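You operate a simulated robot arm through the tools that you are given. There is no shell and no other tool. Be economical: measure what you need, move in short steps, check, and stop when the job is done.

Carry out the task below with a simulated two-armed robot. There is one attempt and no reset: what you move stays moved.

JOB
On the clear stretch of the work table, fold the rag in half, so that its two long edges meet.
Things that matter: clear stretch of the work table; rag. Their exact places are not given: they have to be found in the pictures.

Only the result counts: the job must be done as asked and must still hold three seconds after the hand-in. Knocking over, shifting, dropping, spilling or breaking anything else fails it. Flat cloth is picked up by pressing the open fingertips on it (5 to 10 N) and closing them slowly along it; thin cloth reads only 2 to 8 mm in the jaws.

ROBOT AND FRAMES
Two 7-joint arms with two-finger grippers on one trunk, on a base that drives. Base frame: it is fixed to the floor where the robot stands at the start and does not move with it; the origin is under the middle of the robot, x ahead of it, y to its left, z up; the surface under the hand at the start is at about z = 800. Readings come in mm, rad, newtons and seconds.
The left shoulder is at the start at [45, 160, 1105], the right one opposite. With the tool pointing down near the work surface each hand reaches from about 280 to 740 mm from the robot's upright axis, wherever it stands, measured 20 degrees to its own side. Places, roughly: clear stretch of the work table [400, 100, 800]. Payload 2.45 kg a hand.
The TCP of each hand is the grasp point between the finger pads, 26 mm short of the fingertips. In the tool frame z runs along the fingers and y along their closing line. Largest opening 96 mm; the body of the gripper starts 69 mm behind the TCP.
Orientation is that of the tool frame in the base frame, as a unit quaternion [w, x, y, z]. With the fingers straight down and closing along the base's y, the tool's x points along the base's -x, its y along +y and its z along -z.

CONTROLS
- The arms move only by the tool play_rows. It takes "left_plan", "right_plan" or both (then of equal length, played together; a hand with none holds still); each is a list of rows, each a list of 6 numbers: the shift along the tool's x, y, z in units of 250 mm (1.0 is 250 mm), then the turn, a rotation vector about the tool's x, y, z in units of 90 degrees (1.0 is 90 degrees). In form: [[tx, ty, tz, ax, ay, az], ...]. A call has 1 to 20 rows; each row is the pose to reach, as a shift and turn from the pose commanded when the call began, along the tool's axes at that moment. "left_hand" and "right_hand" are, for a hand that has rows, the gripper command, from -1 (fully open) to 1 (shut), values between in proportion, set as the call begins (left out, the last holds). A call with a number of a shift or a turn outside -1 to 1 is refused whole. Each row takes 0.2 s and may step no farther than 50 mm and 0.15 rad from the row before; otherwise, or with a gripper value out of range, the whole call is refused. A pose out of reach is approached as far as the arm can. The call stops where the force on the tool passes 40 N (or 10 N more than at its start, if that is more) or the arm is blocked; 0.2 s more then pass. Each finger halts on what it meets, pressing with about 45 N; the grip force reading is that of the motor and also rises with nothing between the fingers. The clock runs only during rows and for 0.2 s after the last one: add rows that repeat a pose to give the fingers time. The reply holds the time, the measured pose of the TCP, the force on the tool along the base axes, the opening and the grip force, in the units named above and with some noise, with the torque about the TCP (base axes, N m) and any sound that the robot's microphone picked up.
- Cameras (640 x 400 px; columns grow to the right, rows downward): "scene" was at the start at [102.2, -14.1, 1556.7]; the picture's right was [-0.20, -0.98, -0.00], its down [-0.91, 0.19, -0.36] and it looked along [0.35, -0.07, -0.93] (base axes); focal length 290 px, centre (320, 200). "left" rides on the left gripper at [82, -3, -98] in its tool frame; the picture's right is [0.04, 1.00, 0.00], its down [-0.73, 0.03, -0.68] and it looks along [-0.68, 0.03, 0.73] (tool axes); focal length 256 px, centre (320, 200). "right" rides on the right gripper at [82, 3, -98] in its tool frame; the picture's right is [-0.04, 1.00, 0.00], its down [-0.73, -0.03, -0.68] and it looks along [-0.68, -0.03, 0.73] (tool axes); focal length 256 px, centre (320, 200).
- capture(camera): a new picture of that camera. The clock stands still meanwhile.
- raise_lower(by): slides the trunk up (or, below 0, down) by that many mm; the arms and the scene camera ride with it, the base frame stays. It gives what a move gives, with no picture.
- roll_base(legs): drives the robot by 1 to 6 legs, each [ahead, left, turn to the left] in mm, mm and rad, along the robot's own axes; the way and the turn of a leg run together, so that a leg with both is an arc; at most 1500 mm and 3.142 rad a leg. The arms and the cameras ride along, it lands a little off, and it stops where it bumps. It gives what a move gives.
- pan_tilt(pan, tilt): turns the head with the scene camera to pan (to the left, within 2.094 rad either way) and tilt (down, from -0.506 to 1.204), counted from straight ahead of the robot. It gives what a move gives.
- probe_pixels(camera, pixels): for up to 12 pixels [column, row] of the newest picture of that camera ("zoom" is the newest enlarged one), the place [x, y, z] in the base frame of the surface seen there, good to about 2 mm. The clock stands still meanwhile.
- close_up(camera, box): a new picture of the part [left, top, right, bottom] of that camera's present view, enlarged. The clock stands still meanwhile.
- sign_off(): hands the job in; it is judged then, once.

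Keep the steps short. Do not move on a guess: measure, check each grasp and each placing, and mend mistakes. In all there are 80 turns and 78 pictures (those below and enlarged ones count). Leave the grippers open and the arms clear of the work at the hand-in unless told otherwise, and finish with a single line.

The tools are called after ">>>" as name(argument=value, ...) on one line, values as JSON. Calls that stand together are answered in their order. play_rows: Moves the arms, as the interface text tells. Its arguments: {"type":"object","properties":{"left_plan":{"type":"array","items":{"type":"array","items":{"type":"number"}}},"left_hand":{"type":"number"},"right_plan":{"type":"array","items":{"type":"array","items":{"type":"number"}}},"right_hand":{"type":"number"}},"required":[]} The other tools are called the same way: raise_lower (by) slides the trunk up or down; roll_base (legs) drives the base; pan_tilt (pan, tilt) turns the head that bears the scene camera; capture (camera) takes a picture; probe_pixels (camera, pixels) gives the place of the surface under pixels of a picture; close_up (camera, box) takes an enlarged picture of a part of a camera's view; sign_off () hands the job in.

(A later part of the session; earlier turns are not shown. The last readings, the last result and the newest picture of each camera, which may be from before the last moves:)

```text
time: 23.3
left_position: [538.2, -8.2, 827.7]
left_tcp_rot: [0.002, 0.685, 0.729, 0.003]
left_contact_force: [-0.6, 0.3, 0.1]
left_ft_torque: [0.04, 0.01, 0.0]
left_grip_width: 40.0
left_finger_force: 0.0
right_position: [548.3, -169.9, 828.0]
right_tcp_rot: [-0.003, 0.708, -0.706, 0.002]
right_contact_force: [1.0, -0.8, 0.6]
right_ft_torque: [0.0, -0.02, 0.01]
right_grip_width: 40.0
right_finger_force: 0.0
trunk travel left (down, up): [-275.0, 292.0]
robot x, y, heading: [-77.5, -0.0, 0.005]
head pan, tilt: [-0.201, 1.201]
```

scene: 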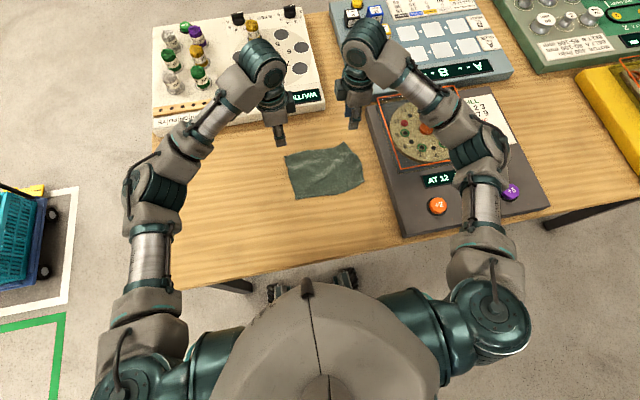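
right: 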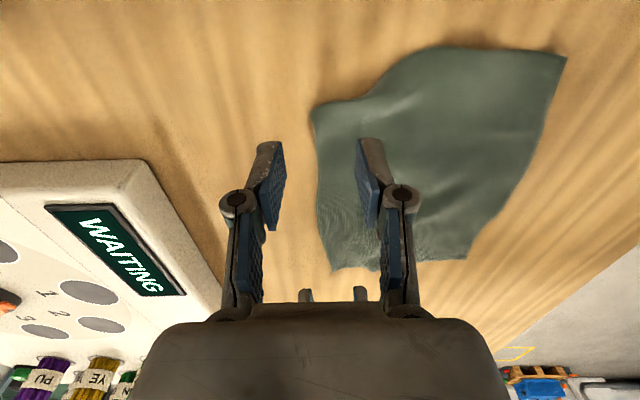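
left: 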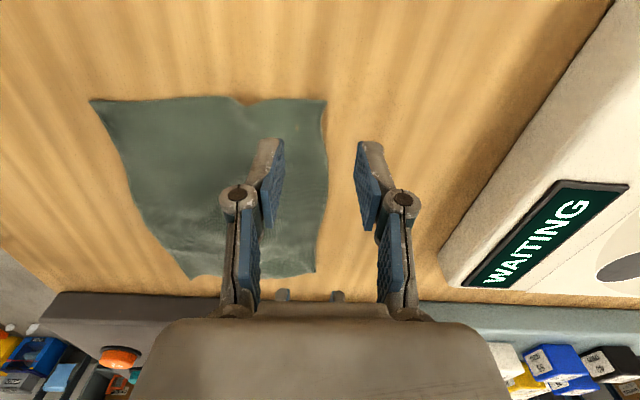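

There's no contact yet. I'll go down 2.5 mm, then start closing.

>>> play_rows(left_plan=[[0, 0, 0.006, 0, 0, 0], [0, 0, 0.01, 0, 0, 0], [0, 0, 0.01, 0, 0, 0]], right_plan=[[0, 0, 0.006, 0, 0, 0], [0, 0, 0.01, 0, 0, 0], [0, 0, 0.01, 0, 0, 0]])

>>> play_rows(left_plan=[[0, 0, 0.001, 0, 0, 0], [0, 0, 0.001, 0, 0, 0]], right_plan=[[0, 0, 0.001, 0, 0, 0], [0, 0, 0.001, 0, 0, 0]], left_hand=0.3, right_hand=0.3)

```text
time: 24.1
left_position: [537.4, -9.9, 827.8]
left_tcp_rot: [0.003, 0.684, 0.729, 0.003]
left_contact_force: [-0.1, -0.2, 8.5]
left_ft_torque: [0.04, 0.24, 0.03]
left_grip_width: 41.7
left_finger_force: 1.1
right_position: [546.0, -169.2, 827.9]
right_tcp_rot: [-0.005, 0.707, -0.707, 0.003]
right_contact_force: [0.9, -0.1, 1.8]
right_ft_torque: [0.0, 0.02, 0.02]
right_grip_width: 40.0
right_finger_force: 0.1
trunk travel left (down, up): [-275.0, 292.0]
robot x, y, heading: [-79.8, -1.1, -0.003]
head pan, tilt: [-0.201, 1.201]
```

```text
time: 24.7
left_position: [537.6, -8.9, 826.9]
left_tcp_rot: [0.004, 0.685, 0.728, 0.003]
left_contact_force: [-2.1, -0.8, 14.9]
left_ft_torque: [0.09, 0.42, 0.02]
left_grip_width: 36.1
left_finger_force: 1.9
right_position: [546.6, -169.4, 827.3]
right_tcp_rot: [0.004, -0.707, 0.708, -0.003]
right_contact_force: [0.2, -0.1, 3.7]
right_ft_torque: [0.03, 0.08, -0.01]
right_grip_width: 34.4
right_finger_force: 0.4
trunk travel left (down, up): [-275.0, 292.0]
robot x, y, heading: [-75.4, 0.3, -0.004]
head pan, tilt: [-0.201, 1.201]
```

>>> play_rows(left_plan=[[0, 0, -0.002, 0, 0, 0], [0, 0, -0.002, 0, 0, 0]], right_plan=[[0, 0, 0.004, 0, 0, 0], [0, 0, 0.004, 0, 0, 0]], left_hand=0.42, right_hand=0.42)

>>> play_rows(left_plan=[[0, 0, -0.002, 0, 0, 0], [0, 0, -0.002, 0, 0, 0]], right_plan=[[0, 0, 0, 0, 0, 0], [0, 0, 0, 0, 0, 0]], left_hand=0.54, right_hand=0.54)

>>> capture(camera="left")

>>> capture(camera="right")

```text
time: 25.3
left_position: [536.0, -9.3, 826.8]
left_tcp_rot: [0.003, 0.685, 0.728, 0.002]
left_contact_force: [-3.8, -1.0, 14.9]
left_ft_torque: [0.06, 0.37, 0.03]
left_grip_width: 28.0
left_finger_force: 6.2
right_position: [545.0, -169.2, 827.3]
right_tcp_rot: [0.004, -0.707, 0.707, -0.003]
right_contact_force: [-4.6, 0.4, 13.5]
right_ft_torque: [0.0, 0.36, 0.01]
right_grip_width: 27.7
right_finger_force: 5.1
trunk travel left (down, up): [-275.0, 292.0]
robot x, y, heading: [-78.8, 2.5, -0.0]
head pan, tilt: [-0.201, 1.201]
```

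```text
time: 25.9
left_position: [536.7, -8.8, 827.9]
left_tcp_rot: [0.004, 0.685, 0.728, 0.003]
left_contact_force: [-1.6, -0.6, 14.2]
left_ft_torque: [0.06, 0.3, 0.02]
left_grip_width: 23.0
left_finger_force: 0.6
right_position: [546.4, -169.9, 825.6]
right_tcp_rot: [-0.005, 0.707, -0.707, 0.003]
right_contact_force: [-1.0, -0.2, 9.4]
right_ft_torque: [-0.03, -0.02, 0.01]
right_grip_width: 23.2
right_finger_force: 0.1
trunk travel left (down, up): [-275.0, 292.0]
robot x, y, heading: [-76.6, 0.6, 0.002]
head pan, tilt: [-0.201, 1.201]
```

```text
47 pictures are left
```

left: 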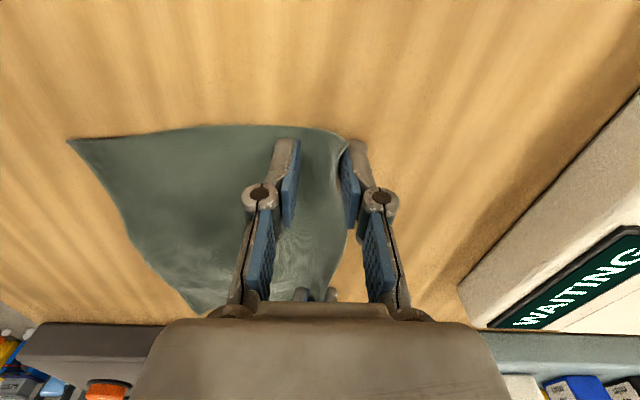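

```text
46 pictures are left
```

right: 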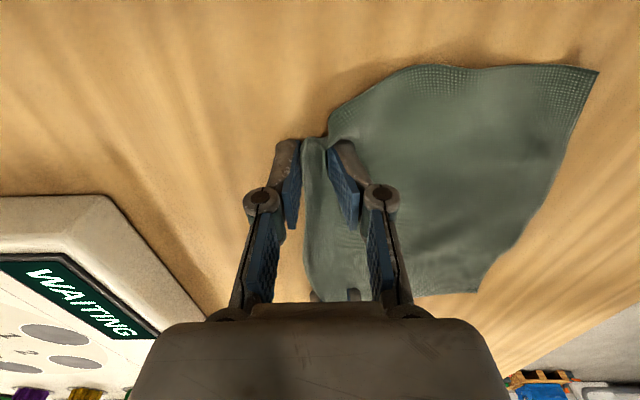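

Both outer fingers now catch the edge and cloth is bulging up. I'll keep closing.

>>> play_rows(left_plan=[[0, 0, -0.001, 0, 0, 0], [0, 0, -0.001, 0, 0, 0]], right_plan=[[0, 0, 0.001, 0, 0, 0], [0, 0, 0.001, 0, 0, 0]], left_hand=0.68, right_hand=0.68)

>>> play_rows(left_plan=[[0, 0, -0.001, 0, 0, 0], [0, 0, -0.001, 0, 0, 0]], right_plan=[[0, 0, 0, 0, 0, 0], [0, 0, 0, 0, 0, 0]], left_hand=0.82, right_hand=0.82)

>>> play_rows(left_plan=[[0, 0, 0, 0, 0, 0], [0, 0, 0, 0, 0, 0], [0, 0, -0.002, 0, 0, 0]], right_plan=[[0, 0, 0, 0, 0, 0], [0, 0, 0, 0, 0, 0], [0, 0, -0.002, 0, 0, 0]], left_hand=1, right_hand=1)

>>> capture(camera="left")

>>> capture(camera="right")

```text
time: 26.5
left_position: [535.7, -9.4, 827.4]
left_tcp_rot: [0.002, 0.684, 0.729, 0.003]
left_contact_force: [0.8, -0.7, 5.3]
left_ft_torque: [-0.01, 0.04, -0.02]
left_grip_width: 15.7
left_finger_force: 0.0
right_position: [545.4, -169.5, 825.6]
right_tcp_rot: [0.005, -0.707, 0.708, -0.003]
right_contact_force: [0.2, -0.3, 14.4]
right_ft_torque: [-0.06, 0.22, 0.03]
right_grip_width: 16.1
right_finger_force: 0.1
trunk travel left (down, up): [-275.0, 292.0]
robot x, y, heading: [-80.7, 0.1, -0.003]
head pan, tilt: [-0.201, 1.201]
```

```text
time: 27.1
left_position: [536.4, -7.9, 827.5]
left_tcp_rot: [0.004, 0.685, 0.729, 0.004]
left_contact_force: [0.0, -0.3, 0.9]
left_ft_torque: [0.04, 0.03, -0.01]
left_grip_width: 8.3
left_finger_force: 0.0
right_position: [545.6, -168.5, 827.1]
right_tcp_rot: [0.005, -0.707, 0.707, -0.004]
right_contact_force: [0.5, -0.1, 24.4]
right_ft_torque: [-0.03, 0.25, 0.02]
right_grip_width: 8.6
right_finger_force: 0.0
trunk travel left (down, up): [-275.0, 292.0]
robot x, y, heading: [-83.5, 1.1, 0.0]
head pan, tilt: [-0.201, 1.201]
```

```text
time: 27.9
left_position: [537.0, -8.0, 828.6]
left_tcp_rot: [0.004, 0.685, 0.729, 0.003]
left_contact_force: [-0.9, -0.5, 1.3]
left_ft_torque: [-0.02, 0.0, -0.01]
left_grip_width: 0.8
left_finger_force: 32.1
right_position: [545.9, -168.3, 827.2]
right_tcp_rot: [0.004, -0.707, 0.707, -0.003]
right_contact_force: [2.9, 1.1, 18.2]
right_ft_torque: [0.01, 0.18, -0.01]
right_grip_width: 2.2
right_finger_force: 30.1
trunk travel left (down, up): [-275.0, 292.0]
robot x, y, heading: [-80.9, 3.5, -0.001]
head pan, tilt: [-0.201, 1.201]
```

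```text
45 pictures are left
```

left: 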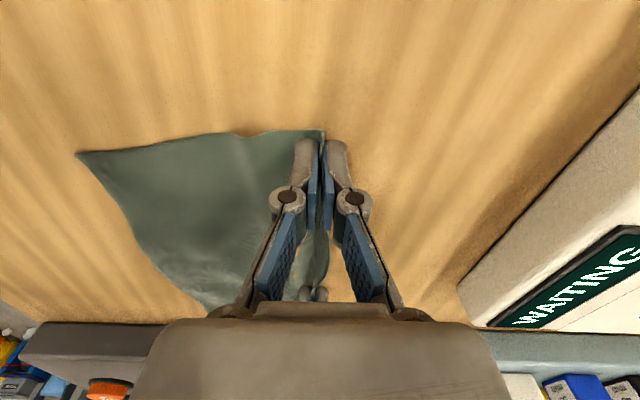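

```text
44 pictures are left
```

right: 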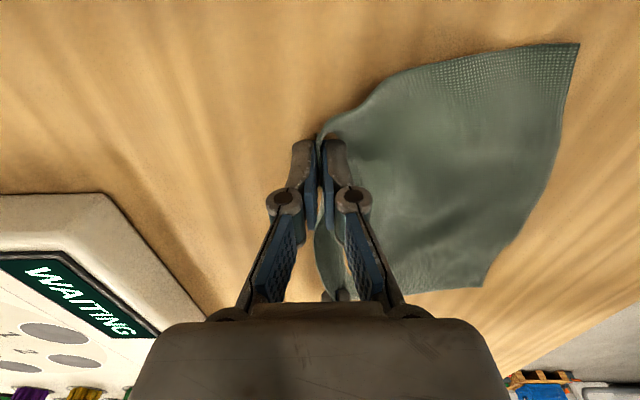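

The right seems to hold (2.2 mm); the left reads 0.8 mm because its pressing force faded. I'll lift both 12 mm to see what's actually held.

>>> play_rows(left_plan=[[0, 0, -0.02, 0, 0, 0], [0, 0, -0.05, 0, 0, 0], [0, 0, -0.05, 0, 0, 0]], right_plan=[[0, 0, -0.02, 0, 0, 0], [0, 0, -0.05, 0, 0, 0], [0, 0, -0.05, 0, 0, 0]])

>>> capture(camera="left")

>>> capture(camera="right")

```text
time: 28.7
left_position: [537.3, -9.0, 839.6]
left_tcp_rot: [0.002, 0.685, 0.729, 0.003]
left_contact_force: [-0.2, 0.5, -1.4]
left_ft_torque: [-0.01, 0.01, 0.0]
left_grip_width: 4.9
left_finger_force: 34.6
right_position: [546.5, -169.3, 837.1]
right_tcp_rot: [-0.003, 0.707, -0.707, 0.002]
right_contact_force: [0.8, 1.7, 5.8]
right_ft_torque: [-0.07, -0.12, 0.03]
right_grip_width: 1.5
right_finger_force: 27.4
trunk travel left (down, up): [-275.0, 292.0]
robot x, y, heading: [-79.0, 1.1, 0.001]
head pan, tilt: [-0.201, 1.201]
```

```text
43 pictures are left
```

left: 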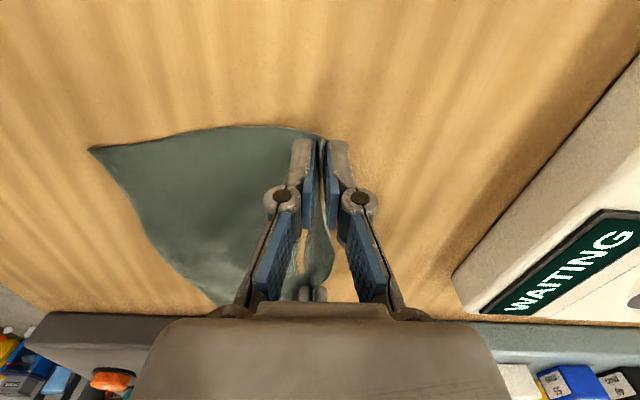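

```text
42 pictures are left
```

right: 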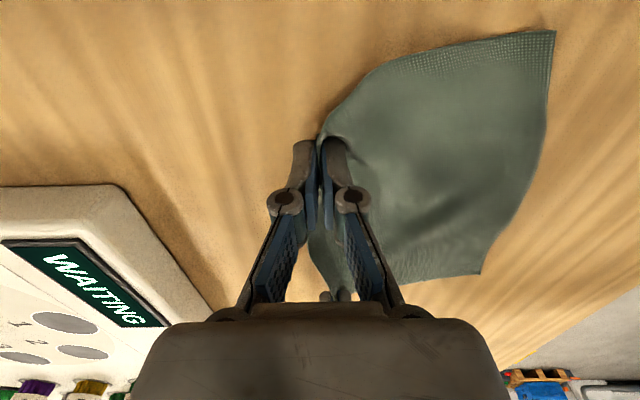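

The left now reads 4.9 mm. I'll lift both another 25 mm to check.

>>> play_rows(left_plan=[[0, 0, -0.05, 0, 0, 0], [0, 0, -0.1, 0, 0, 0], [0, 0, -0.1, 0, 0, 0]], right_plan=[[0, 0, -0.05, 0, 0, 0], [0, 0, -0.1, 0, 0, 0], [0, 0, -0.1, 0, 0, 0]])

>>> capture(camera="left")

>>> capture(camera="right")

>>> close_up(camera="scene", box=[220, 70, 412, 190])

```text
time: 29.5
left_position: [536.7, -9.6, 864.1]
left_tcp_rot: [0.002, 0.685, 0.729, 0.002]
left_contact_force: [2.3, -2.4, 1.3]
left_ft_torque: [-0.02, 0.02, 0.04]
left_grip_width: 3.6
left_finger_force: 38.4
right_position: [545.8, -169.6, 862.5]
right_tcp_rot: [0.004, -0.707, 0.707, -0.003]
right_contact_force: [9.2, 1.7, 1.9]
right_ft_torque: [0.05, -0.24, 0.09]
right_grip_width: 1.2
right_finger_force: 29.1
trunk travel left (down, up): [-275.0, 292.0]
robot x, y, heading: [-77.8, -0.3, 0.001]
head pan, tilt: [-0.201, 1.201]
```

```text
41 pictures are left
```

left: 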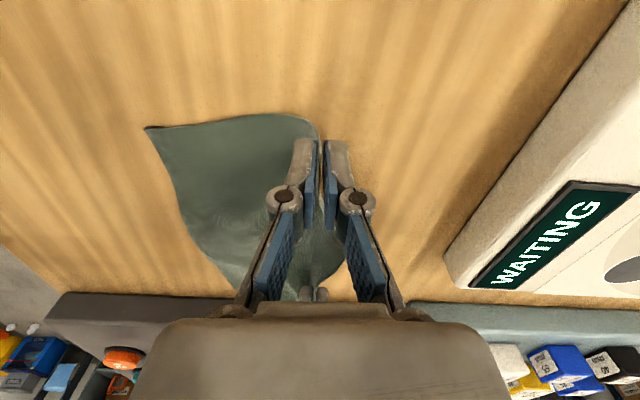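

```text
40 pictures are left
```

right: 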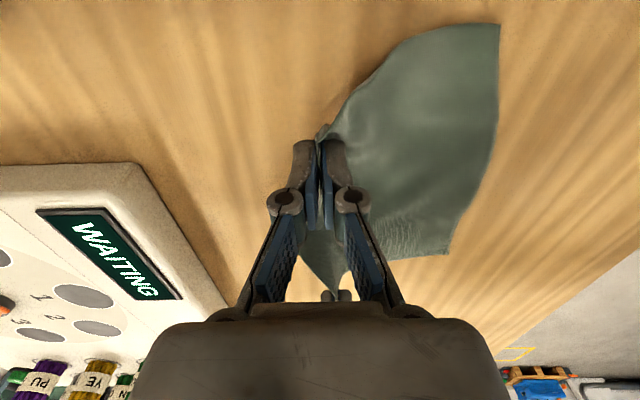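

```text
3.33 times, centred on (316, 130) of scene
```

zoom: 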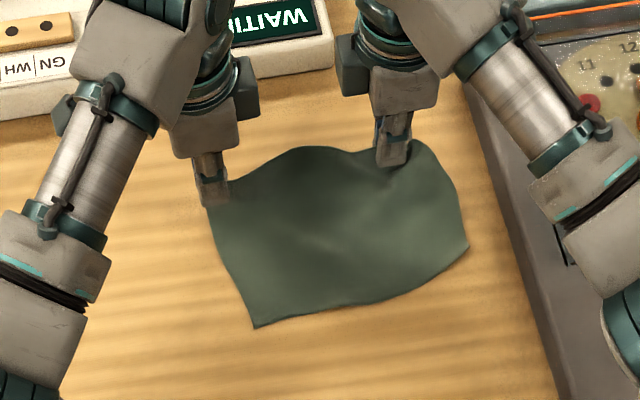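

Both corners are held and lifted. I'll find where the near edge now lies.

>>> probe_pixels(camera="zoom", pixels=[[254, 325], [467, 247], [360, 304], [310, 315], [420, 283], [330, 240], [330, 200], [300, 150], [235, 280], [440, 200]])

```text
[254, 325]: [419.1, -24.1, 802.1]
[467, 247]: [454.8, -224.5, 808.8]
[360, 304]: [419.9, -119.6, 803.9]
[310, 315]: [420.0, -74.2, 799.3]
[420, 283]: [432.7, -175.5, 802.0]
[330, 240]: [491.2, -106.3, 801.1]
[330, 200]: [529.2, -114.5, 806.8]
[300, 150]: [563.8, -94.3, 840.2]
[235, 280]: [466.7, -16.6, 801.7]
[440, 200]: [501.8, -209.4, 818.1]
```

The near edge shifted a little: left end (419,-24), middle (420,-120), right end (455,-225). Next comes the first half of the fold arc: tips to above the fold line, tilting the fingers 25 degrees forward.

>>> play_rows(left_plan=[[-0.005, -0.04, -0.03, -0.04, 0, 0], [-0.01, -0.08, -0.055, -0.09, 0, 0], [-0.016, -0.125, -0.075, -0.14, 0, 0], [-0.022, -0.17, -0.09, -0.19, 0, 0], [-0.028, -0.21, -0.097, -0.235, 0, 0], [-0.033, -0.254, -0.1, -0.278, 0, 0], [-0.033, -0.254, -0.1, -0.278, 0, 0]], right_plan=[[0.01, 0.035, -0.03, 0.04, 0, 0], [0.022, 0.072, -0.057, 0.09, 0, 0], [0.034, 0.112, -0.078, 0.14, 0, 0], [0.046, 0.152, -0.093, 0.19, 0, 0], [0.057, 0.19, -0.101, 0.235, 0, 0], [0.068, 0.228, -0.104, 0.278, 0, 0], [0.068, 0.228, -0.104, 0.278, 0, 0]])

>>> close_up(camera="scene", box=[220, 70, 412, 190])

>>> capture(camera="right")

```text
time: 31.1
left_position: [474.1, -21.4, 889.6]
left_tcp_rot: [0.151, 0.668, 0.711, 0.16]
left_contact_force: [-0.1, -0.3, 0.8]
left_ft_torque: [0.0, 0.03, 0.01]
left_grip_width: 2.0
left_finger_force: 30.2
right_position: [488.2, -186.0, 888.4]
right_tcp_rot: [0.157, -0.689, 0.69, -0.155]
right_contact_force: [0.2, -1.1, 0.1]
right_ft_torque: [0.04, 0.1, 0.01]
right_grip_width: 4.3
right_finger_force: 30.7
trunk travel left (down, up): [-275.0, 292.0]
robot x, y, heading: [-78.1, -0.6, -0.008]
head pan, tilt: [-0.201, 1.201]
```

```text
3.33 times, centred on (316, 130) of scene
```

zoom: 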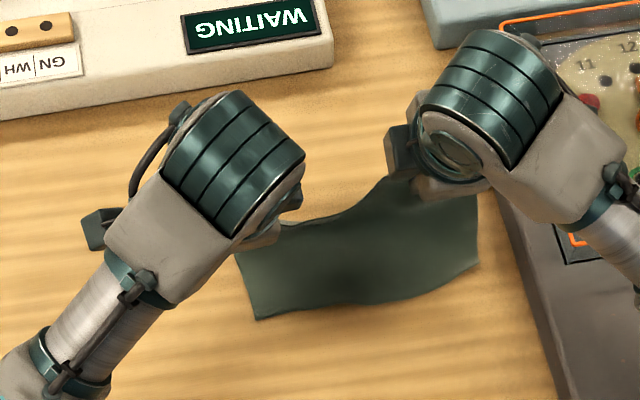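

```text
37 pictures are left
```

right: 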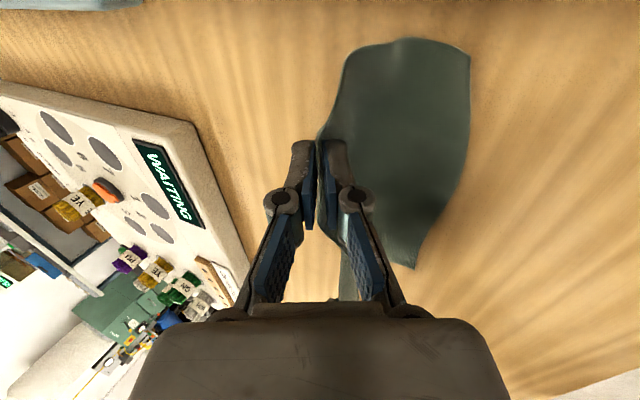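

Both still hold. Probing the near edge again.

>>> probe_pixels(camera="zoom", pixels=[[257, 318], [476, 262], [360, 304], [310, 306], [420, 290], [238, 258], [478, 205]])

>>> probe_pixels(camera="right", pixels=[[412, 265], [468, 60], [465, 150], [400, 42], [350, 55], [455, 190]])

```text
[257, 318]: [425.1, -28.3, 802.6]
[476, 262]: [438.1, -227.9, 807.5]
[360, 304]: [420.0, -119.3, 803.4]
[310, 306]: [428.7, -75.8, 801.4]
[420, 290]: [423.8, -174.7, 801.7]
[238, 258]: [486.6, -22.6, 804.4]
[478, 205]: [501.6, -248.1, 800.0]
```

```text
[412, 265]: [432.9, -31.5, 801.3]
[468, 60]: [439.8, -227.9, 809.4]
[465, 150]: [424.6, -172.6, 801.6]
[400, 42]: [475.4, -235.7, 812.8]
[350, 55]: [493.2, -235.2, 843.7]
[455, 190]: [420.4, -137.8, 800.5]
```

Near edge now: left corner (427,-29), right corner (438,-228). I'll continue the arc to tip positions of about (455,-40,835) and (468,-205,835), tilted 45 degrees.

>>> play_rows(left_plan=[[-0.013, -0.04, 0.008, -0.045, 0, 0], [-0.026, -0.08, 0.018, -0.09, 0, 0], [-0.039, -0.12, 0.032, -0.135, 0, 0], [-0.052, -0.16, 0.048, -0.18, 0, 0], [-0.065, -0.2, 0.068, -0.222, 0, 0], [-0.065, -0.2, 0.068, -0.222, 0, 0]], right_plan=[[0.015, 0.04, 0.008, 0.045, 0, 0], [0.03, 0.08, 0.018, 0.09, 0, 0], [0.045, 0.12, 0.03, 0.135, 0, 0], [0.06, 0.16, 0.046, 0.18, 0, 0], [0.076, 0.198, 0.064, 0.222, 0, 0], [0.076, 0.198, 0.064, 0.222, 0, 0]])

>>> capture(camera="left")

>>> capture(camera="right")

>>> close_up(camera="scene", box=[220, 70, 412, 190])

```text
time: 32.5
left_position: [437.4, -39.9, 852.6]
left_tcp_rot: [0.264, 0.631, 0.672, 0.282]
left_contact_force: [0.4, 0.3, -1.5]
left_ft_torque: [0.03, 0.04, 0.0]
left_grip_width: 4.7
left_finger_force: 32.8
right_position: [450.8, -205.6, 852.5]
right_tcp_rot: [0.275, -0.652, 0.652, -0.273]
right_contact_force: [-1.3, -1.8, 2.0]
right_ft_torque: [0.01, -0.19, 0.03]
right_grip_width: 0.9
right_finger_force: 27.8
trunk travel left (down, up): [-275.0, 292.0]
robot x, y, heading: [-77.3, -2.3, 0.001]
head pan, tilt: [-0.201, 1.201]
```

```text
36 pictures are left
```

left: 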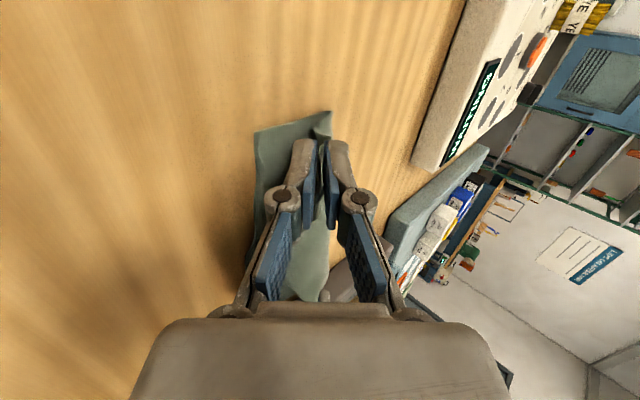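

```text
35 pictures are left
```

right: 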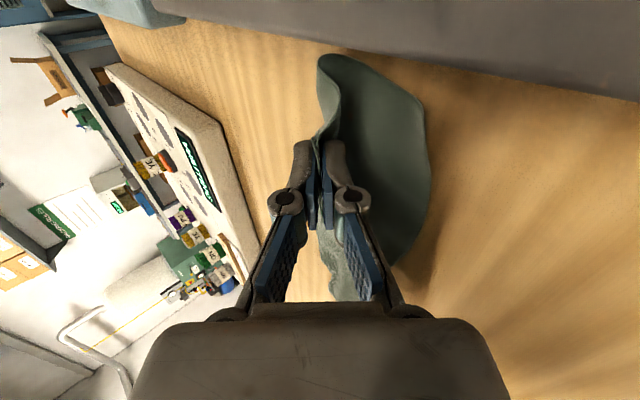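

```text
3.33 times, centred on (316, 130) of scene
```

zoom: 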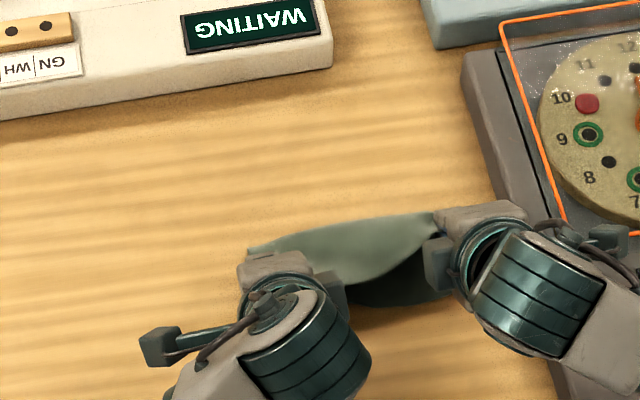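

>>> probe_pixels(camera="left", pixels=[[258, 134], [329, 113], [250, 200], [290, 122], [318, 298], [246, 240]])

>>> probe_pixels(camera="right", pixels=[[320, 60], [422, 115], [428, 180], [400, 255], [370, 70], [340, 290], [328, 140]])

>>> probe_pixels(camera="zoom", pixels=[[395, 303], [360, 300], [345, 284], [380, 270], [300, 235], [400, 217], [440, 295], [250, 250]])

```text
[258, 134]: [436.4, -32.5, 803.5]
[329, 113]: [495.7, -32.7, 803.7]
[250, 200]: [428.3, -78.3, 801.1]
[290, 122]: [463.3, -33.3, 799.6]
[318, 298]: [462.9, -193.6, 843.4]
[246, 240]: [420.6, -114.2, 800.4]
```

```text
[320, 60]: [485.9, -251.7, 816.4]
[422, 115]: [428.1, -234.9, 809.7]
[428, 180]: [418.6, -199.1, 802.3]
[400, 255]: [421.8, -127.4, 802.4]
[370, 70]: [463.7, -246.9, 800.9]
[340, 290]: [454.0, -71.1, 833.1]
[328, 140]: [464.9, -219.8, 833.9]
```

```text
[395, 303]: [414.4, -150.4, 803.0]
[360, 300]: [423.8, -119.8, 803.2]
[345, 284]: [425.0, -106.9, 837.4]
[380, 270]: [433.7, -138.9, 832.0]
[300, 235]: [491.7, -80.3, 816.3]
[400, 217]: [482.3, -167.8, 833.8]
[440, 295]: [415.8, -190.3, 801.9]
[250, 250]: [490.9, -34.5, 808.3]
```

The held tail looks to be about 25–30 mm, since the free mid edge is already at x of about 425, over the near edge at 422. So the tips should end near x of about 455, shifted a bit more to -y. I'm lowering to tip z of about 813 with a 50 degree tilt.

>>> play_rows(left_plan=[[-0.013, -0.02, 0.015, -0.018, 0, 0], [-0.026, -0.045, 0.035, -0.036, 0, 0], [-0.04, -0.07, 0.058, -0.056, 0, 0], [-0.04, -0.07, 0.058, -0.056, 0, 0]], right_plan=[[0.017, 0.04, 0.002, 0.018, 0, 0], [0.034, 0.08, 0.006, 0.036, 0, 0], [0.05, 0.117, 0.01, 0.056, 0, 0], [0.05, 0.117, 0.01, 0.056, 0, 0]])

>>> capture(camera="left")

>>> capture(camera="right")

>>> close_up(camera="scene", box=[240, 105, 400, 205])

```text
time: 33.5
left_position: [435.4, -49.5, 829.4]
left_tcp_rot: [0.293, 0.62, 0.659, 0.311]
left_contact_force: [0.8, -0.8, -0.6]
left_ft_torque: [0.0, 0.0, 0.05]
left_grip_width: 4.7
left_finger_force: 33.8
right_position: [432.8, -219.1, 830.0]
right_tcp_rot: [0.303, -0.639, 0.64, -0.302]
right_contact_force: [0.6, -0.4, 1.4]
right_ft_torque: [0.02, 0.06, 0.02]
right_grip_width: 1.4
right_finger_force: 29.4
trunk travel left (down, up): [-275.0, 292.0]
robot x, y, heading: [-82.8, 1.4, -0.001]
head pan, tilt: [-0.201, 1.201]
```

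```text
33 pictures are left
```

left: 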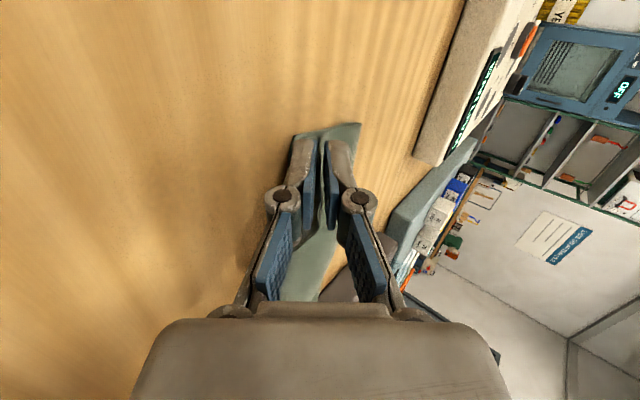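

```text
32 pictures are left
```

right: 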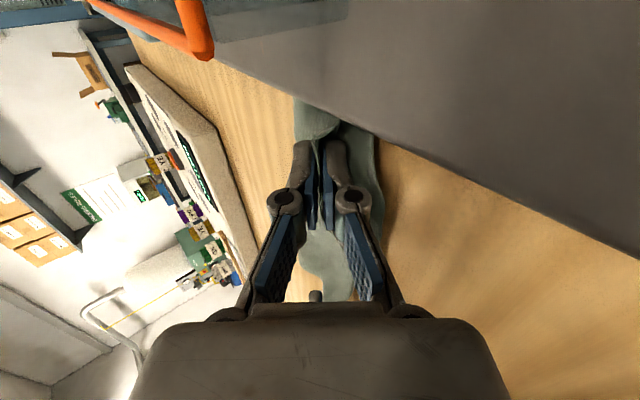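

```text
4.00 times, centred on (320, 155) of scene
```

zoom: 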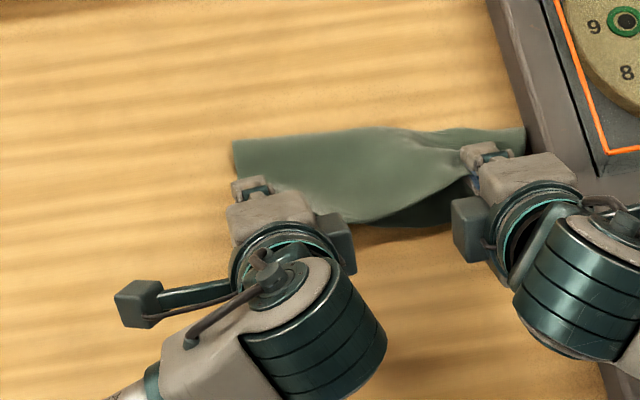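

>>> probe_pixels(camera="zoom", pixels=[[400, 226], [440, 223], [365, 222], [395, 212], [440, 190], [233, 145], [350, 132], [520, 140], [235, 172], [480, 130]])

>>> probe_pixels(left=0, camera="left", pixels=[[294, 138], [358, 125], [320, 130], [310, 298]])

>>> probe_pixels(camera="right", pixels=[[374, 150], [378, 200], [350, 128], [298, 105], [318, 112], [335, 280]])

```text
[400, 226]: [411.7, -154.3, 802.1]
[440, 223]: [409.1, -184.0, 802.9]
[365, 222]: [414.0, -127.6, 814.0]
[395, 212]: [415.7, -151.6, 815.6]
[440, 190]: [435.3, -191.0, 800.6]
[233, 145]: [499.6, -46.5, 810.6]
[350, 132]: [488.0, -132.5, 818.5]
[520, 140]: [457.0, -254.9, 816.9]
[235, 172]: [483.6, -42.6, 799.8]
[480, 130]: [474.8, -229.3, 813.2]
```

```text
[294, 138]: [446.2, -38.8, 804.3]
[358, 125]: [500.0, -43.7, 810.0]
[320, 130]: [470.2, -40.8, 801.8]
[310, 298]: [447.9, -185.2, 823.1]
```

```text
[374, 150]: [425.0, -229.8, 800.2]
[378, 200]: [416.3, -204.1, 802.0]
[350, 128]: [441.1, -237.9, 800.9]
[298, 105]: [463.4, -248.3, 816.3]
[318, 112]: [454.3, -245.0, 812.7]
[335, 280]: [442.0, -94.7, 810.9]
```

The two edges now overlap well in the middle: top edge at x of about 414, bottom at about 412. I'll raise the hands 5 mm while opening them slightly, then withdraw along the fingers.

>>> play_rows(left_plan=[[0, 0.015, -0.013, 0, 0, 0], [0, 0.015, -0.013, 0, 0, 0], [0, 0.015, -0.03, 0, 0, 0], [0, 0.015, -0.07, 0, 0, 0], [0, 0.015, -0.13, 0, 0, 0], [0, 0.015, -0.22, 0, 0, 0], [0, 0.015, -0.35, 0, 0, 0], [0, 0.015, -0.35, 0, 0, 0]], right_plan=[[0, -0.015, -0.013, 0, 0, 0], [0, -0.015, -0.013, 0, 0, 0], [0, -0.015, -0.03, 0, 0, 0], [0, -0.015, -0.07, 0, 0, 0], [0, -0.015, -0.13, 0, 0, 0], [0, -0.015, -0.22, 0, 0, 0], [0, -0.015, -0.35, 0, 0, 0], [0, -0.015, -0.35, 0, 0, 0]], left_hand=0.65, right_hand=0.65)

>>> close_up(camera="scene", box=[240, 105, 400, 205])

>>> capture(camera="left")

>>> capture(camera="right")

```text
time: 35.3
left_position: [371.8, -54.4, 887.0]
left_tcp_rot: [0.291, 0.62, 0.659, 0.311]
left_contact_force: [-0.1, 0.3, 0.1]
left_ft_torque: [0.02, 0.01, -0.01]
left_grip_width: 16.9
left_finger_force: 0.1
right_position: [370.3, -217.6, 887.5]
right_tcp_rot: [0.302, -0.639, 0.64, -0.301]
right_contact_force: [0.7, -1.2, -0.6]
right_ft_torque: [-0.02, 0.0, -0.01]
right_grip_width: 16.8
right_finger_force: 0.1
right hand out of reach, approached as far as the arm can: row 7, 8
trunk travel left (down, up): [-275.0, 292.0]
robot x, y, heading: [-77.5, 2.4, -0.001]
head pan, tilt: [-0.201, 1.201]
```

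```text
4.00 times, centred on (320, 155) of scene
```

zoom: 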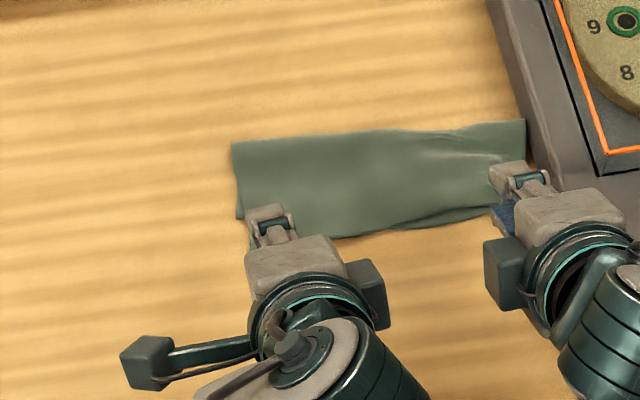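

```text
29 pictures are left
```

left: 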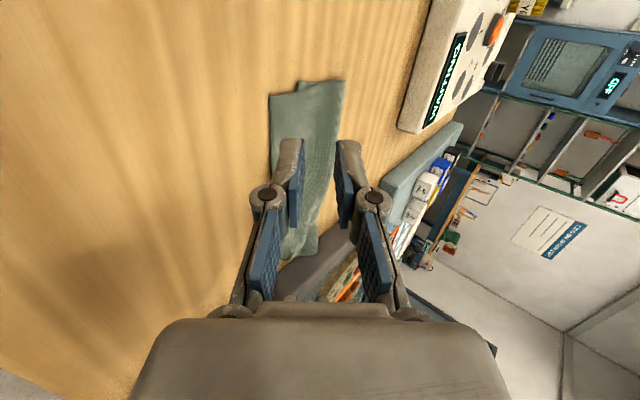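

```text
28 pictures are left
```

right: 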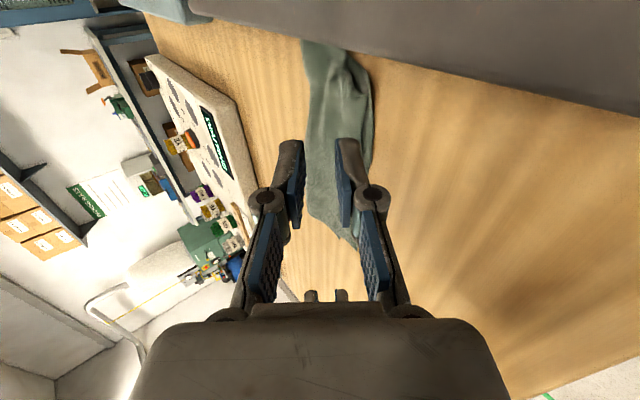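

The rag is folded. I'll move the hands up and outward to see it fully.

>>> play_rows(left_plan=[[0.05, 0.077, -0.064, 0, 0, 0], [0.15, 0.153, -0.128, 0, 0, 0], [0.27, 0.23, -0.193, 0, 0, 0], [0.4, 0.306, -0.257, 0, 0, 0], [0.4, 0.306, -0.257, 0, 0, 0]], right_plan=[[0, -0.077, -0.064, 0, 0, 0], [0.03, -0.153, -0.128, 0, 0, 0], [0.1, -0.23, -0.193, 0, 0, 0], [0.2, -0.306, -0.257, 0, 0, 0], [0.2, -0.306, -0.257, 0, 0, 0]])

>>> close_up(camera="scene", box=[276, 120, 388, 190])

>>> capture(camera="right")

>>> capture(camera="left")

```text
time: 36.5
left_position: [366.7, 56.2, 978.4]
left_tcp_rot: [0.275, 0.622, 0.658, 0.323]
left_contact_force: [-1.2, 0.4, -0.2]
left_ft_torque: [0.0, 0.01, 0.0]
left_grip_width: 16.8
left_finger_force: 0.1
right_position: [384.3, -268.4, 987.8]
right_tcp_rot: [-0.302, 0.64, -0.64, 0.3]
right_contact_force: [0.0, -0.1, 0.9]
right_ft_torque: [0.0, -0.03, 0.03]
right_grip_width: 17.0
right_finger_force: 0.0
right hand out of reach, approached as far as the arm can: row 1, 2, 3, 4, 5
trunk travel left (down, up): [-275.0, 292.0]
robot x, y, heading: [-76.2, 1.6, -0.002]
head pan, tilt: [-0.201, 1.201]
```

```text
5.71 times, centred on (332, 155) of scene
```

zoom: 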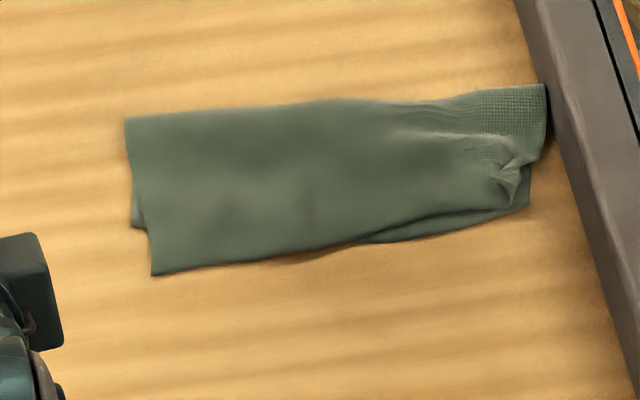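

```text
26 pictures are left
```

right: 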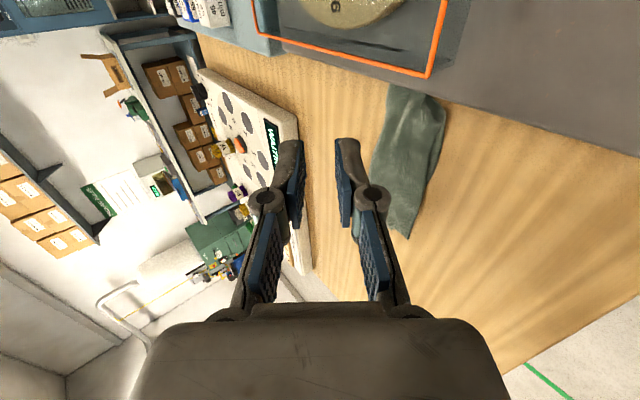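

```text
25 pictures are left
```

left: 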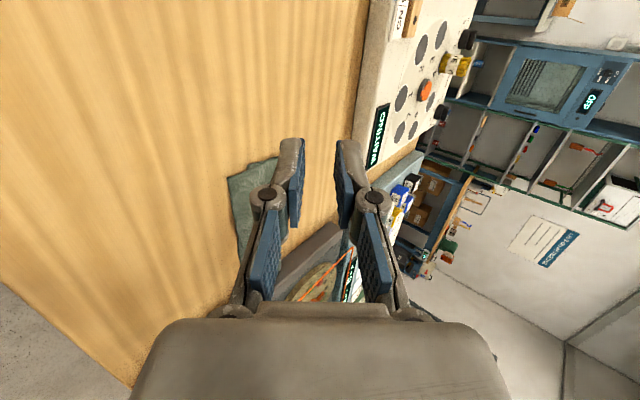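

The left corner of the top layer overshoots by some mm, and the right corner is crumpled and falls a little short. Measuring.

>>> probe_pixels(camera="zoom", pixels=[[153, 272], [134, 224], [128, 120], [350, 244], [400, 240], [527, 204], [510, 200], [512, 165], [543, 88], [540, 155], [400, 226], [250, 258]])

>>> close_up(camera="right", box=[340, 60, 500, 260])

```text
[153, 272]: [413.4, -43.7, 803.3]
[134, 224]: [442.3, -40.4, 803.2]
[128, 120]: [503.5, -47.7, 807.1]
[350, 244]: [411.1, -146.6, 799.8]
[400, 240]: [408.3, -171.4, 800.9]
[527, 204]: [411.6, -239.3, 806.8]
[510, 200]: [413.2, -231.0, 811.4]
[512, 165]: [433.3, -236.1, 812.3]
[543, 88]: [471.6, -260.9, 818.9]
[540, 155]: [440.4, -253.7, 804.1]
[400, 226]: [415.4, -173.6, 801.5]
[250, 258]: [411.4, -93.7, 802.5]
```

```text
2.00 times, centred on (420, 160) of right
```

zoom: 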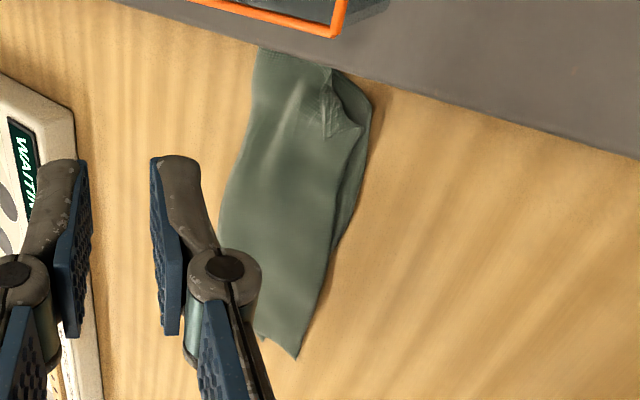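

The left corner of the top layer is at x=413 with the bottom one at 442, a 29 mm overshoot. On the right the top is about 10–15 mm short and crumpled. I'll mend both. First I'll turn both hands back upright.

>>> play_rows(left_plan=[[0, 0, 0, 0.08, 0, 0], [0, 0, 0, 0.16, 0, 0], [0, 0, 0, 0.24, 0, 0], [0, 0, 0, 0.32, 0, 0], [0, 0, 0, 0.4, 0, 0], [0, 0, 0, 0.48, 0, 0], [0, 0, 0, 0.556, 0, 0], [0, 0, 0, 0.556, 0, 0]], right_plan=[[0, 0, 0, -0.08, 0, 0], [0, 0, 0, -0.16, 0, 0], [0, 0, 0, -0.24, 0, 0], [0, 0, 0, -0.32, 0, 0], [0, 0, 0, -0.4, 0, 0], [0, 0, 0, -0.48, 0, 0], [0, 0, 0, -0.556, 0, 0], [0, 0, 0, -0.556, 0, 0]], left_hand=0.375, right_hand=0.375)

```text
time: 37.8
left_position: [464.4, 45.9, 816.8]
left_tcp_rot: [0.067, 0.675, 0.731, 0.073]
left_contact_force: [0.9, 10.6, 20.4]
left_ft_torque: [0.14, -0.27, 0.12]
left_grip_width: 47.5
left_finger_force: 6.1
left hand out of reach, approached as far as the arm can: row 1, 2, 3, 4, 5, 6
right_position: [384.0, -265.4, 988.1]
right_tcp_rot: [-0.06, 0.706, -0.703, 0.06]
right_contact_force: [0.0, 0.4, 0.0]
right_ft_torque: [0.03, 0.04, 0.0]
right_grip_width: 29.9
right_finger_force: 0.2
trunk travel left (down, up): [-275.0, 292.0]
robot x, y, heading: [-80.1, -1.4, 0.001]
head pan, tilt: [-0.201, 1.201]
stopped in row 6 (left hand): the force on the tool passed its limit at 53 N (the readings are from after the stop); the commanded pose is now the measured one
```

The left arm swung down unexpectedly and touched the table at (464,46). I'm looking before anything else.

>>> capture(camera="scene")

>>> capture(camera="left")

```text
23 pictures are left
```

scene: 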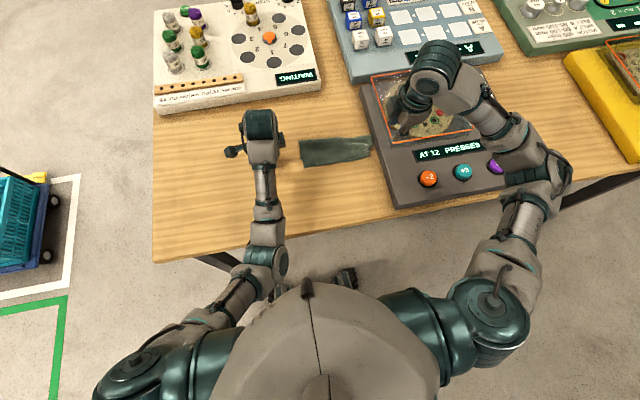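

```text
22 pictures are left
```

left: 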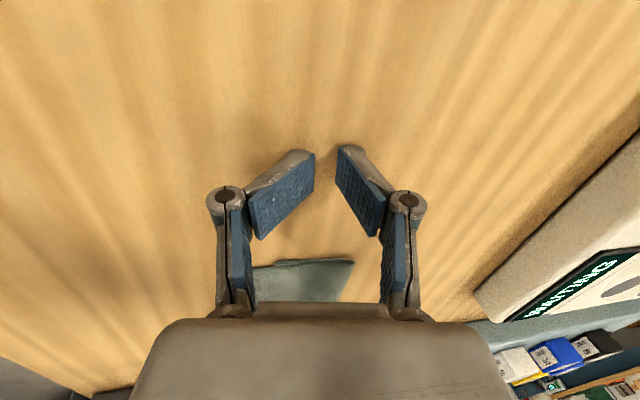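

Only bare table was touched and the rag is undisturbed. I'll raise the left hand straight up and level it.

>>> play_rows(left_plan=[[0, 0, -0.06, 0, 0, 0], [0, 0, -0.14, 0.04, 0, 0], [0, 0, -0.22, 0.08, 0, 0], [0, 0, -0.28, 0.128, 0, 0], [0, 0, -0.28, 0.128, 0, 0]])

>>> close_up(camera="scene", box=[276, 115, 388, 185])

```text
time: 39.0
left_position: [516.6, 27.6, 828.9]
left_tcp_rot: [-0.003, 0.68, 0.733, -0.003]
left_contact_force: [0.1, -0.7, 0.3]
left_ft_torque: [-0.03, 0.04, -0.01]
left_grip_width: 31.0
left_finger_force: 0.1
left hand out of reach, approached as far as the arm can: row 1, 2, 3, 4, 5
right_position: [382.0, -267.7, 988.5]
right_tcp_rot: [-0.062, 0.706, -0.703, 0.06]
right_contact_force: [-0.5, 0.7, -0.5]
right_ft_torque: [0.02, -0.04, -0.03]
right_grip_width: 29.9
right_finger_force: 0.1
trunk travel left (down, up): [-275.0, 292.0]
robot x, y, heading: [-81.0, 0.7, -0.005]
head pan, tilt: [-0.201, 1.201]
```

```text
5.71 times, centred on (332, 150) of scene
```

zoom: 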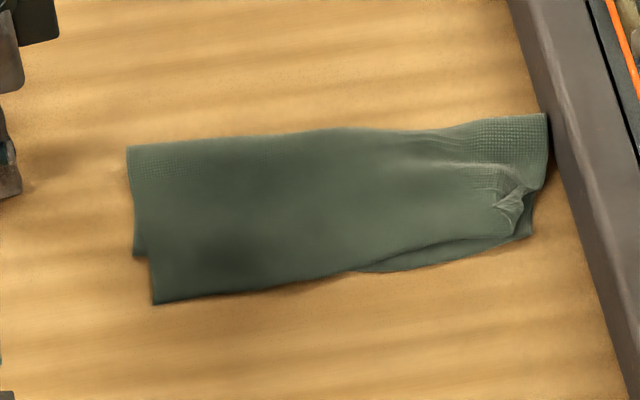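

The left arm is in an awkward elbow posture. I'll raise the trunk 100 mm to lift everything clear safely, then unwind the left hand's yaw.

>>> raise_lower(by=100)

>>> play_rows(left_plan=[[0, 0, 0, 0, 0, -0.08], [0, 0, 0, 0, 0, -0.16], [0, 0, 0, 0, 0, -0.24], [0, 0, 0, 0, 0, -0.32]])

```text
time: 40.4
left_position: [517.0, 28.1, 928.1]
left_tcp_rot: [-0.004, 0.679, 0.734, -0.003]
left_contact_force: [0.5, 0.7, -1.1]
left_ft_torque: [-0.03, 0.03, 0.02]
left_grip_width: 29.7
left_finger_force: 0.1
right_position: [382.8, -268.0, 1087.3]
right_tcp_rot: [-0.06, 0.705, -0.704, 0.06]
right_contact_force: [0.1, -0.3, -0.4]
right_ft_torque: [-0.06, 0.04, 0.02]
right_grip_width: 29.9
right_finger_force: 0.1
trunk travel left (down, up): [-375.0, 192.0]
robot x, y, heading: [-78.3, -1.7, 0.003]
head pan, tilt: [-0.201, 1.201]
```

```text
time: 41.4
left_position: [518.0, 26.3, 929.6]
left_tcp_rot: [-0.004, 0.475, 0.88, -0.002]
left_contact_force: [0.6, -0.9, -0.2]
left_ft_torque: [-0.03, 0.04, 0.0]
left_grip_width: 30.1
left_finger_force: 0.1
right_position: [382.8, -267.3, 1087.8]
right_tcp_rot: [-0.061, 0.705, -0.704, 0.059]
right_contact_force: [0.4, 1.2, 0.7]
right_ft_torque: [0.0, -0.01, -0.01]
right_grip_width: 30.1
right_finger_force: 0.0
trunk travel left (down, up): [-375.0, 192.0]
robot x, y, heading: [-78.1, 1.4, 0.005]
head pan, tilt: [-0.201, 1.201]
```

That's responsive again. I'll finish the unwinding.

>>> play_rows(left_plan=[[0, 0, 0, 0, 0, -0.08], [0, 0, 0, 0, 0, -0.16], [0, 0, 0, 0, 0, -0.24], [0, 0, 0, 0, 0, -0.32], [0, 0, 0, 0, 0, -0.4], [0, 0, 0, 0, 0, -0.48], [0, 0, 0, 0, 0, -0.56], [0, 0, 0, 0, 0, -0.635], [0, 0, 0, 0, 0, -0.635]])

>>> capture(camera="scene")

```text
time: 43.4
left_position: [515.4, 26.6, 929.0]
left_tcp_rot: [-0.005, -0.005, 1.0, 0.0]
left_contact_force: [-0.2, 0.1, -0.3]
left_ft_torque: [-0.01, 0.0, 0.02]
left_grip_width: 30.1
left_finger_force: 0.0
right_position: [382.0, -267.5, 1088.9]
right_tcp_rot: [-0.062, 0.705, -0.704, 0.06]
right_contact_force: [0.2, -0.4, 0.1]
right_ft_torque: [-0.02, 0.0, 0.02]
right_grip_width: 29.8
right_finger_force: 0.0
trunk travel left (down, up): [-375.0, 192.0]
robot x, y, heading: [-80.4, 1.3, -0.002]
head pan, tilt: [-0.201, 1.201]
```

```text
20 pictures are left
```

scene: 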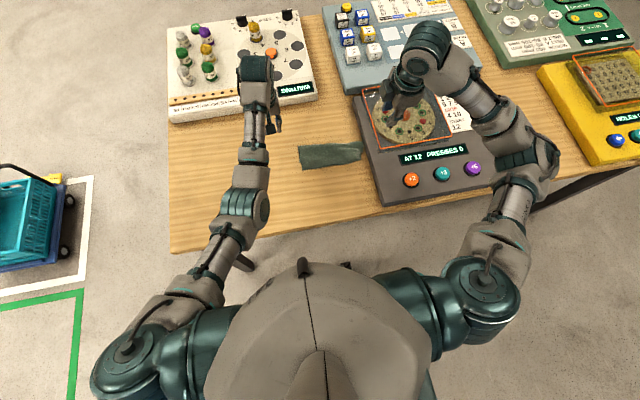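

The left hand is upright in its original orientation. I'll bring it above the overhanging top-left corner at (425,-47), opening 36 mm, to pinch its side hem.

>>> play_rows(left_plan=[[0.09, -0.074, 0, 0, 0, 0], [0.18, -0.147, 0, 0, 0, 0], [0.27, -0.22, 0, 0, 0, 0], [0.36, -0.294, 0, 0, 0, 0], [0.36, -0.294, 0.128, 0, 0, 0], [0.36, -0.294, 0.256, 0, 0, 0], [0.36, -0.294, 0.256, 0, 0, 0]], left_hand=0.25)

>>> capture(camera="left")

```text
time: 45.0
left_position: [424.6, -49.6, 865.6]
left_tcp_rot: [-0.004, -0.004, 1.0, 0.001]
left_contact_force: [0.3, -0.1, -0.3]
left_ft_torque: [-0.01, -0.01, 0.0]
left_grip_width: 36.2
left_finger_force: 0.0
left hand out of reach, approached as far as the arm can: row 2, 3, 4
right_position: [382.1, -269.6, 1087.9]
right_tcp_rot: [-0.061, 0.705, -0.704, 0.06]
right_contact_force: [-0.2, 0.4, -0.1]
right_ft_torque: [-0.01, -0.02, -0.04]
right_grip_width: 30.0
right_finger_force: 0.0
trunk travel left (down, up): [-375.0, 192.0]
robot x, y, heading: [-81.0, -1.7, 0.003]
head pan, tilt: [-0.201, 1.201]
```

```text
19 pictures are left
```

left: 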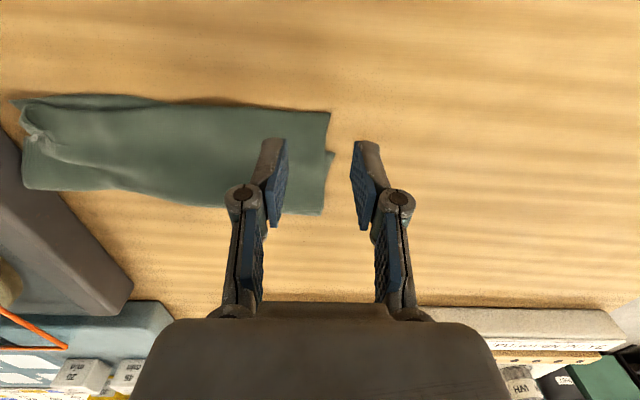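

The hand is over the tab. I'll descend to contact.

>>> play_rows(left_plan=[[0.004, 0.008, 0.08, 0, 0, 0], [0.004, 0.008, 0.14, 0, 0, 0], [0.004, 0.008, 0.152, 0, 0, 0], [0.004, 0.008, 0.157, 0, 0, 0], [0.004, 0.008, 0.157, 0, 0, 0]])

```text
time: 46.2
left_position: [423.7, -45.3, 826.6]
left_tcp_rot: [-0.004, -0.003, 1.0, 0.0]
left_contact_force: [-0.7, 0.2, 6.5]
left_ft_torque: [-0.16, -0.08, -0.02]
left_grip_width: 37.0
left_finger_force: 0.0
right_position: [381.1, -268.3, 1088.7]
right_tcp_rot: [-0.061, 0.706, -0.704, 0.06]
right_contact_force: [-0.3, 0.1, 0.2]
right_ft_torque: [0.01, 0.0, -0.01]
right_grip_width: 30.0
right_finger_force: 0.0
trunk travel left (down, up): [-375.0, 192.0]
robot x, y, heading: [-77.8, 0.4, -0.0]
head pan, tilt: [-0.201, 1.201]
```

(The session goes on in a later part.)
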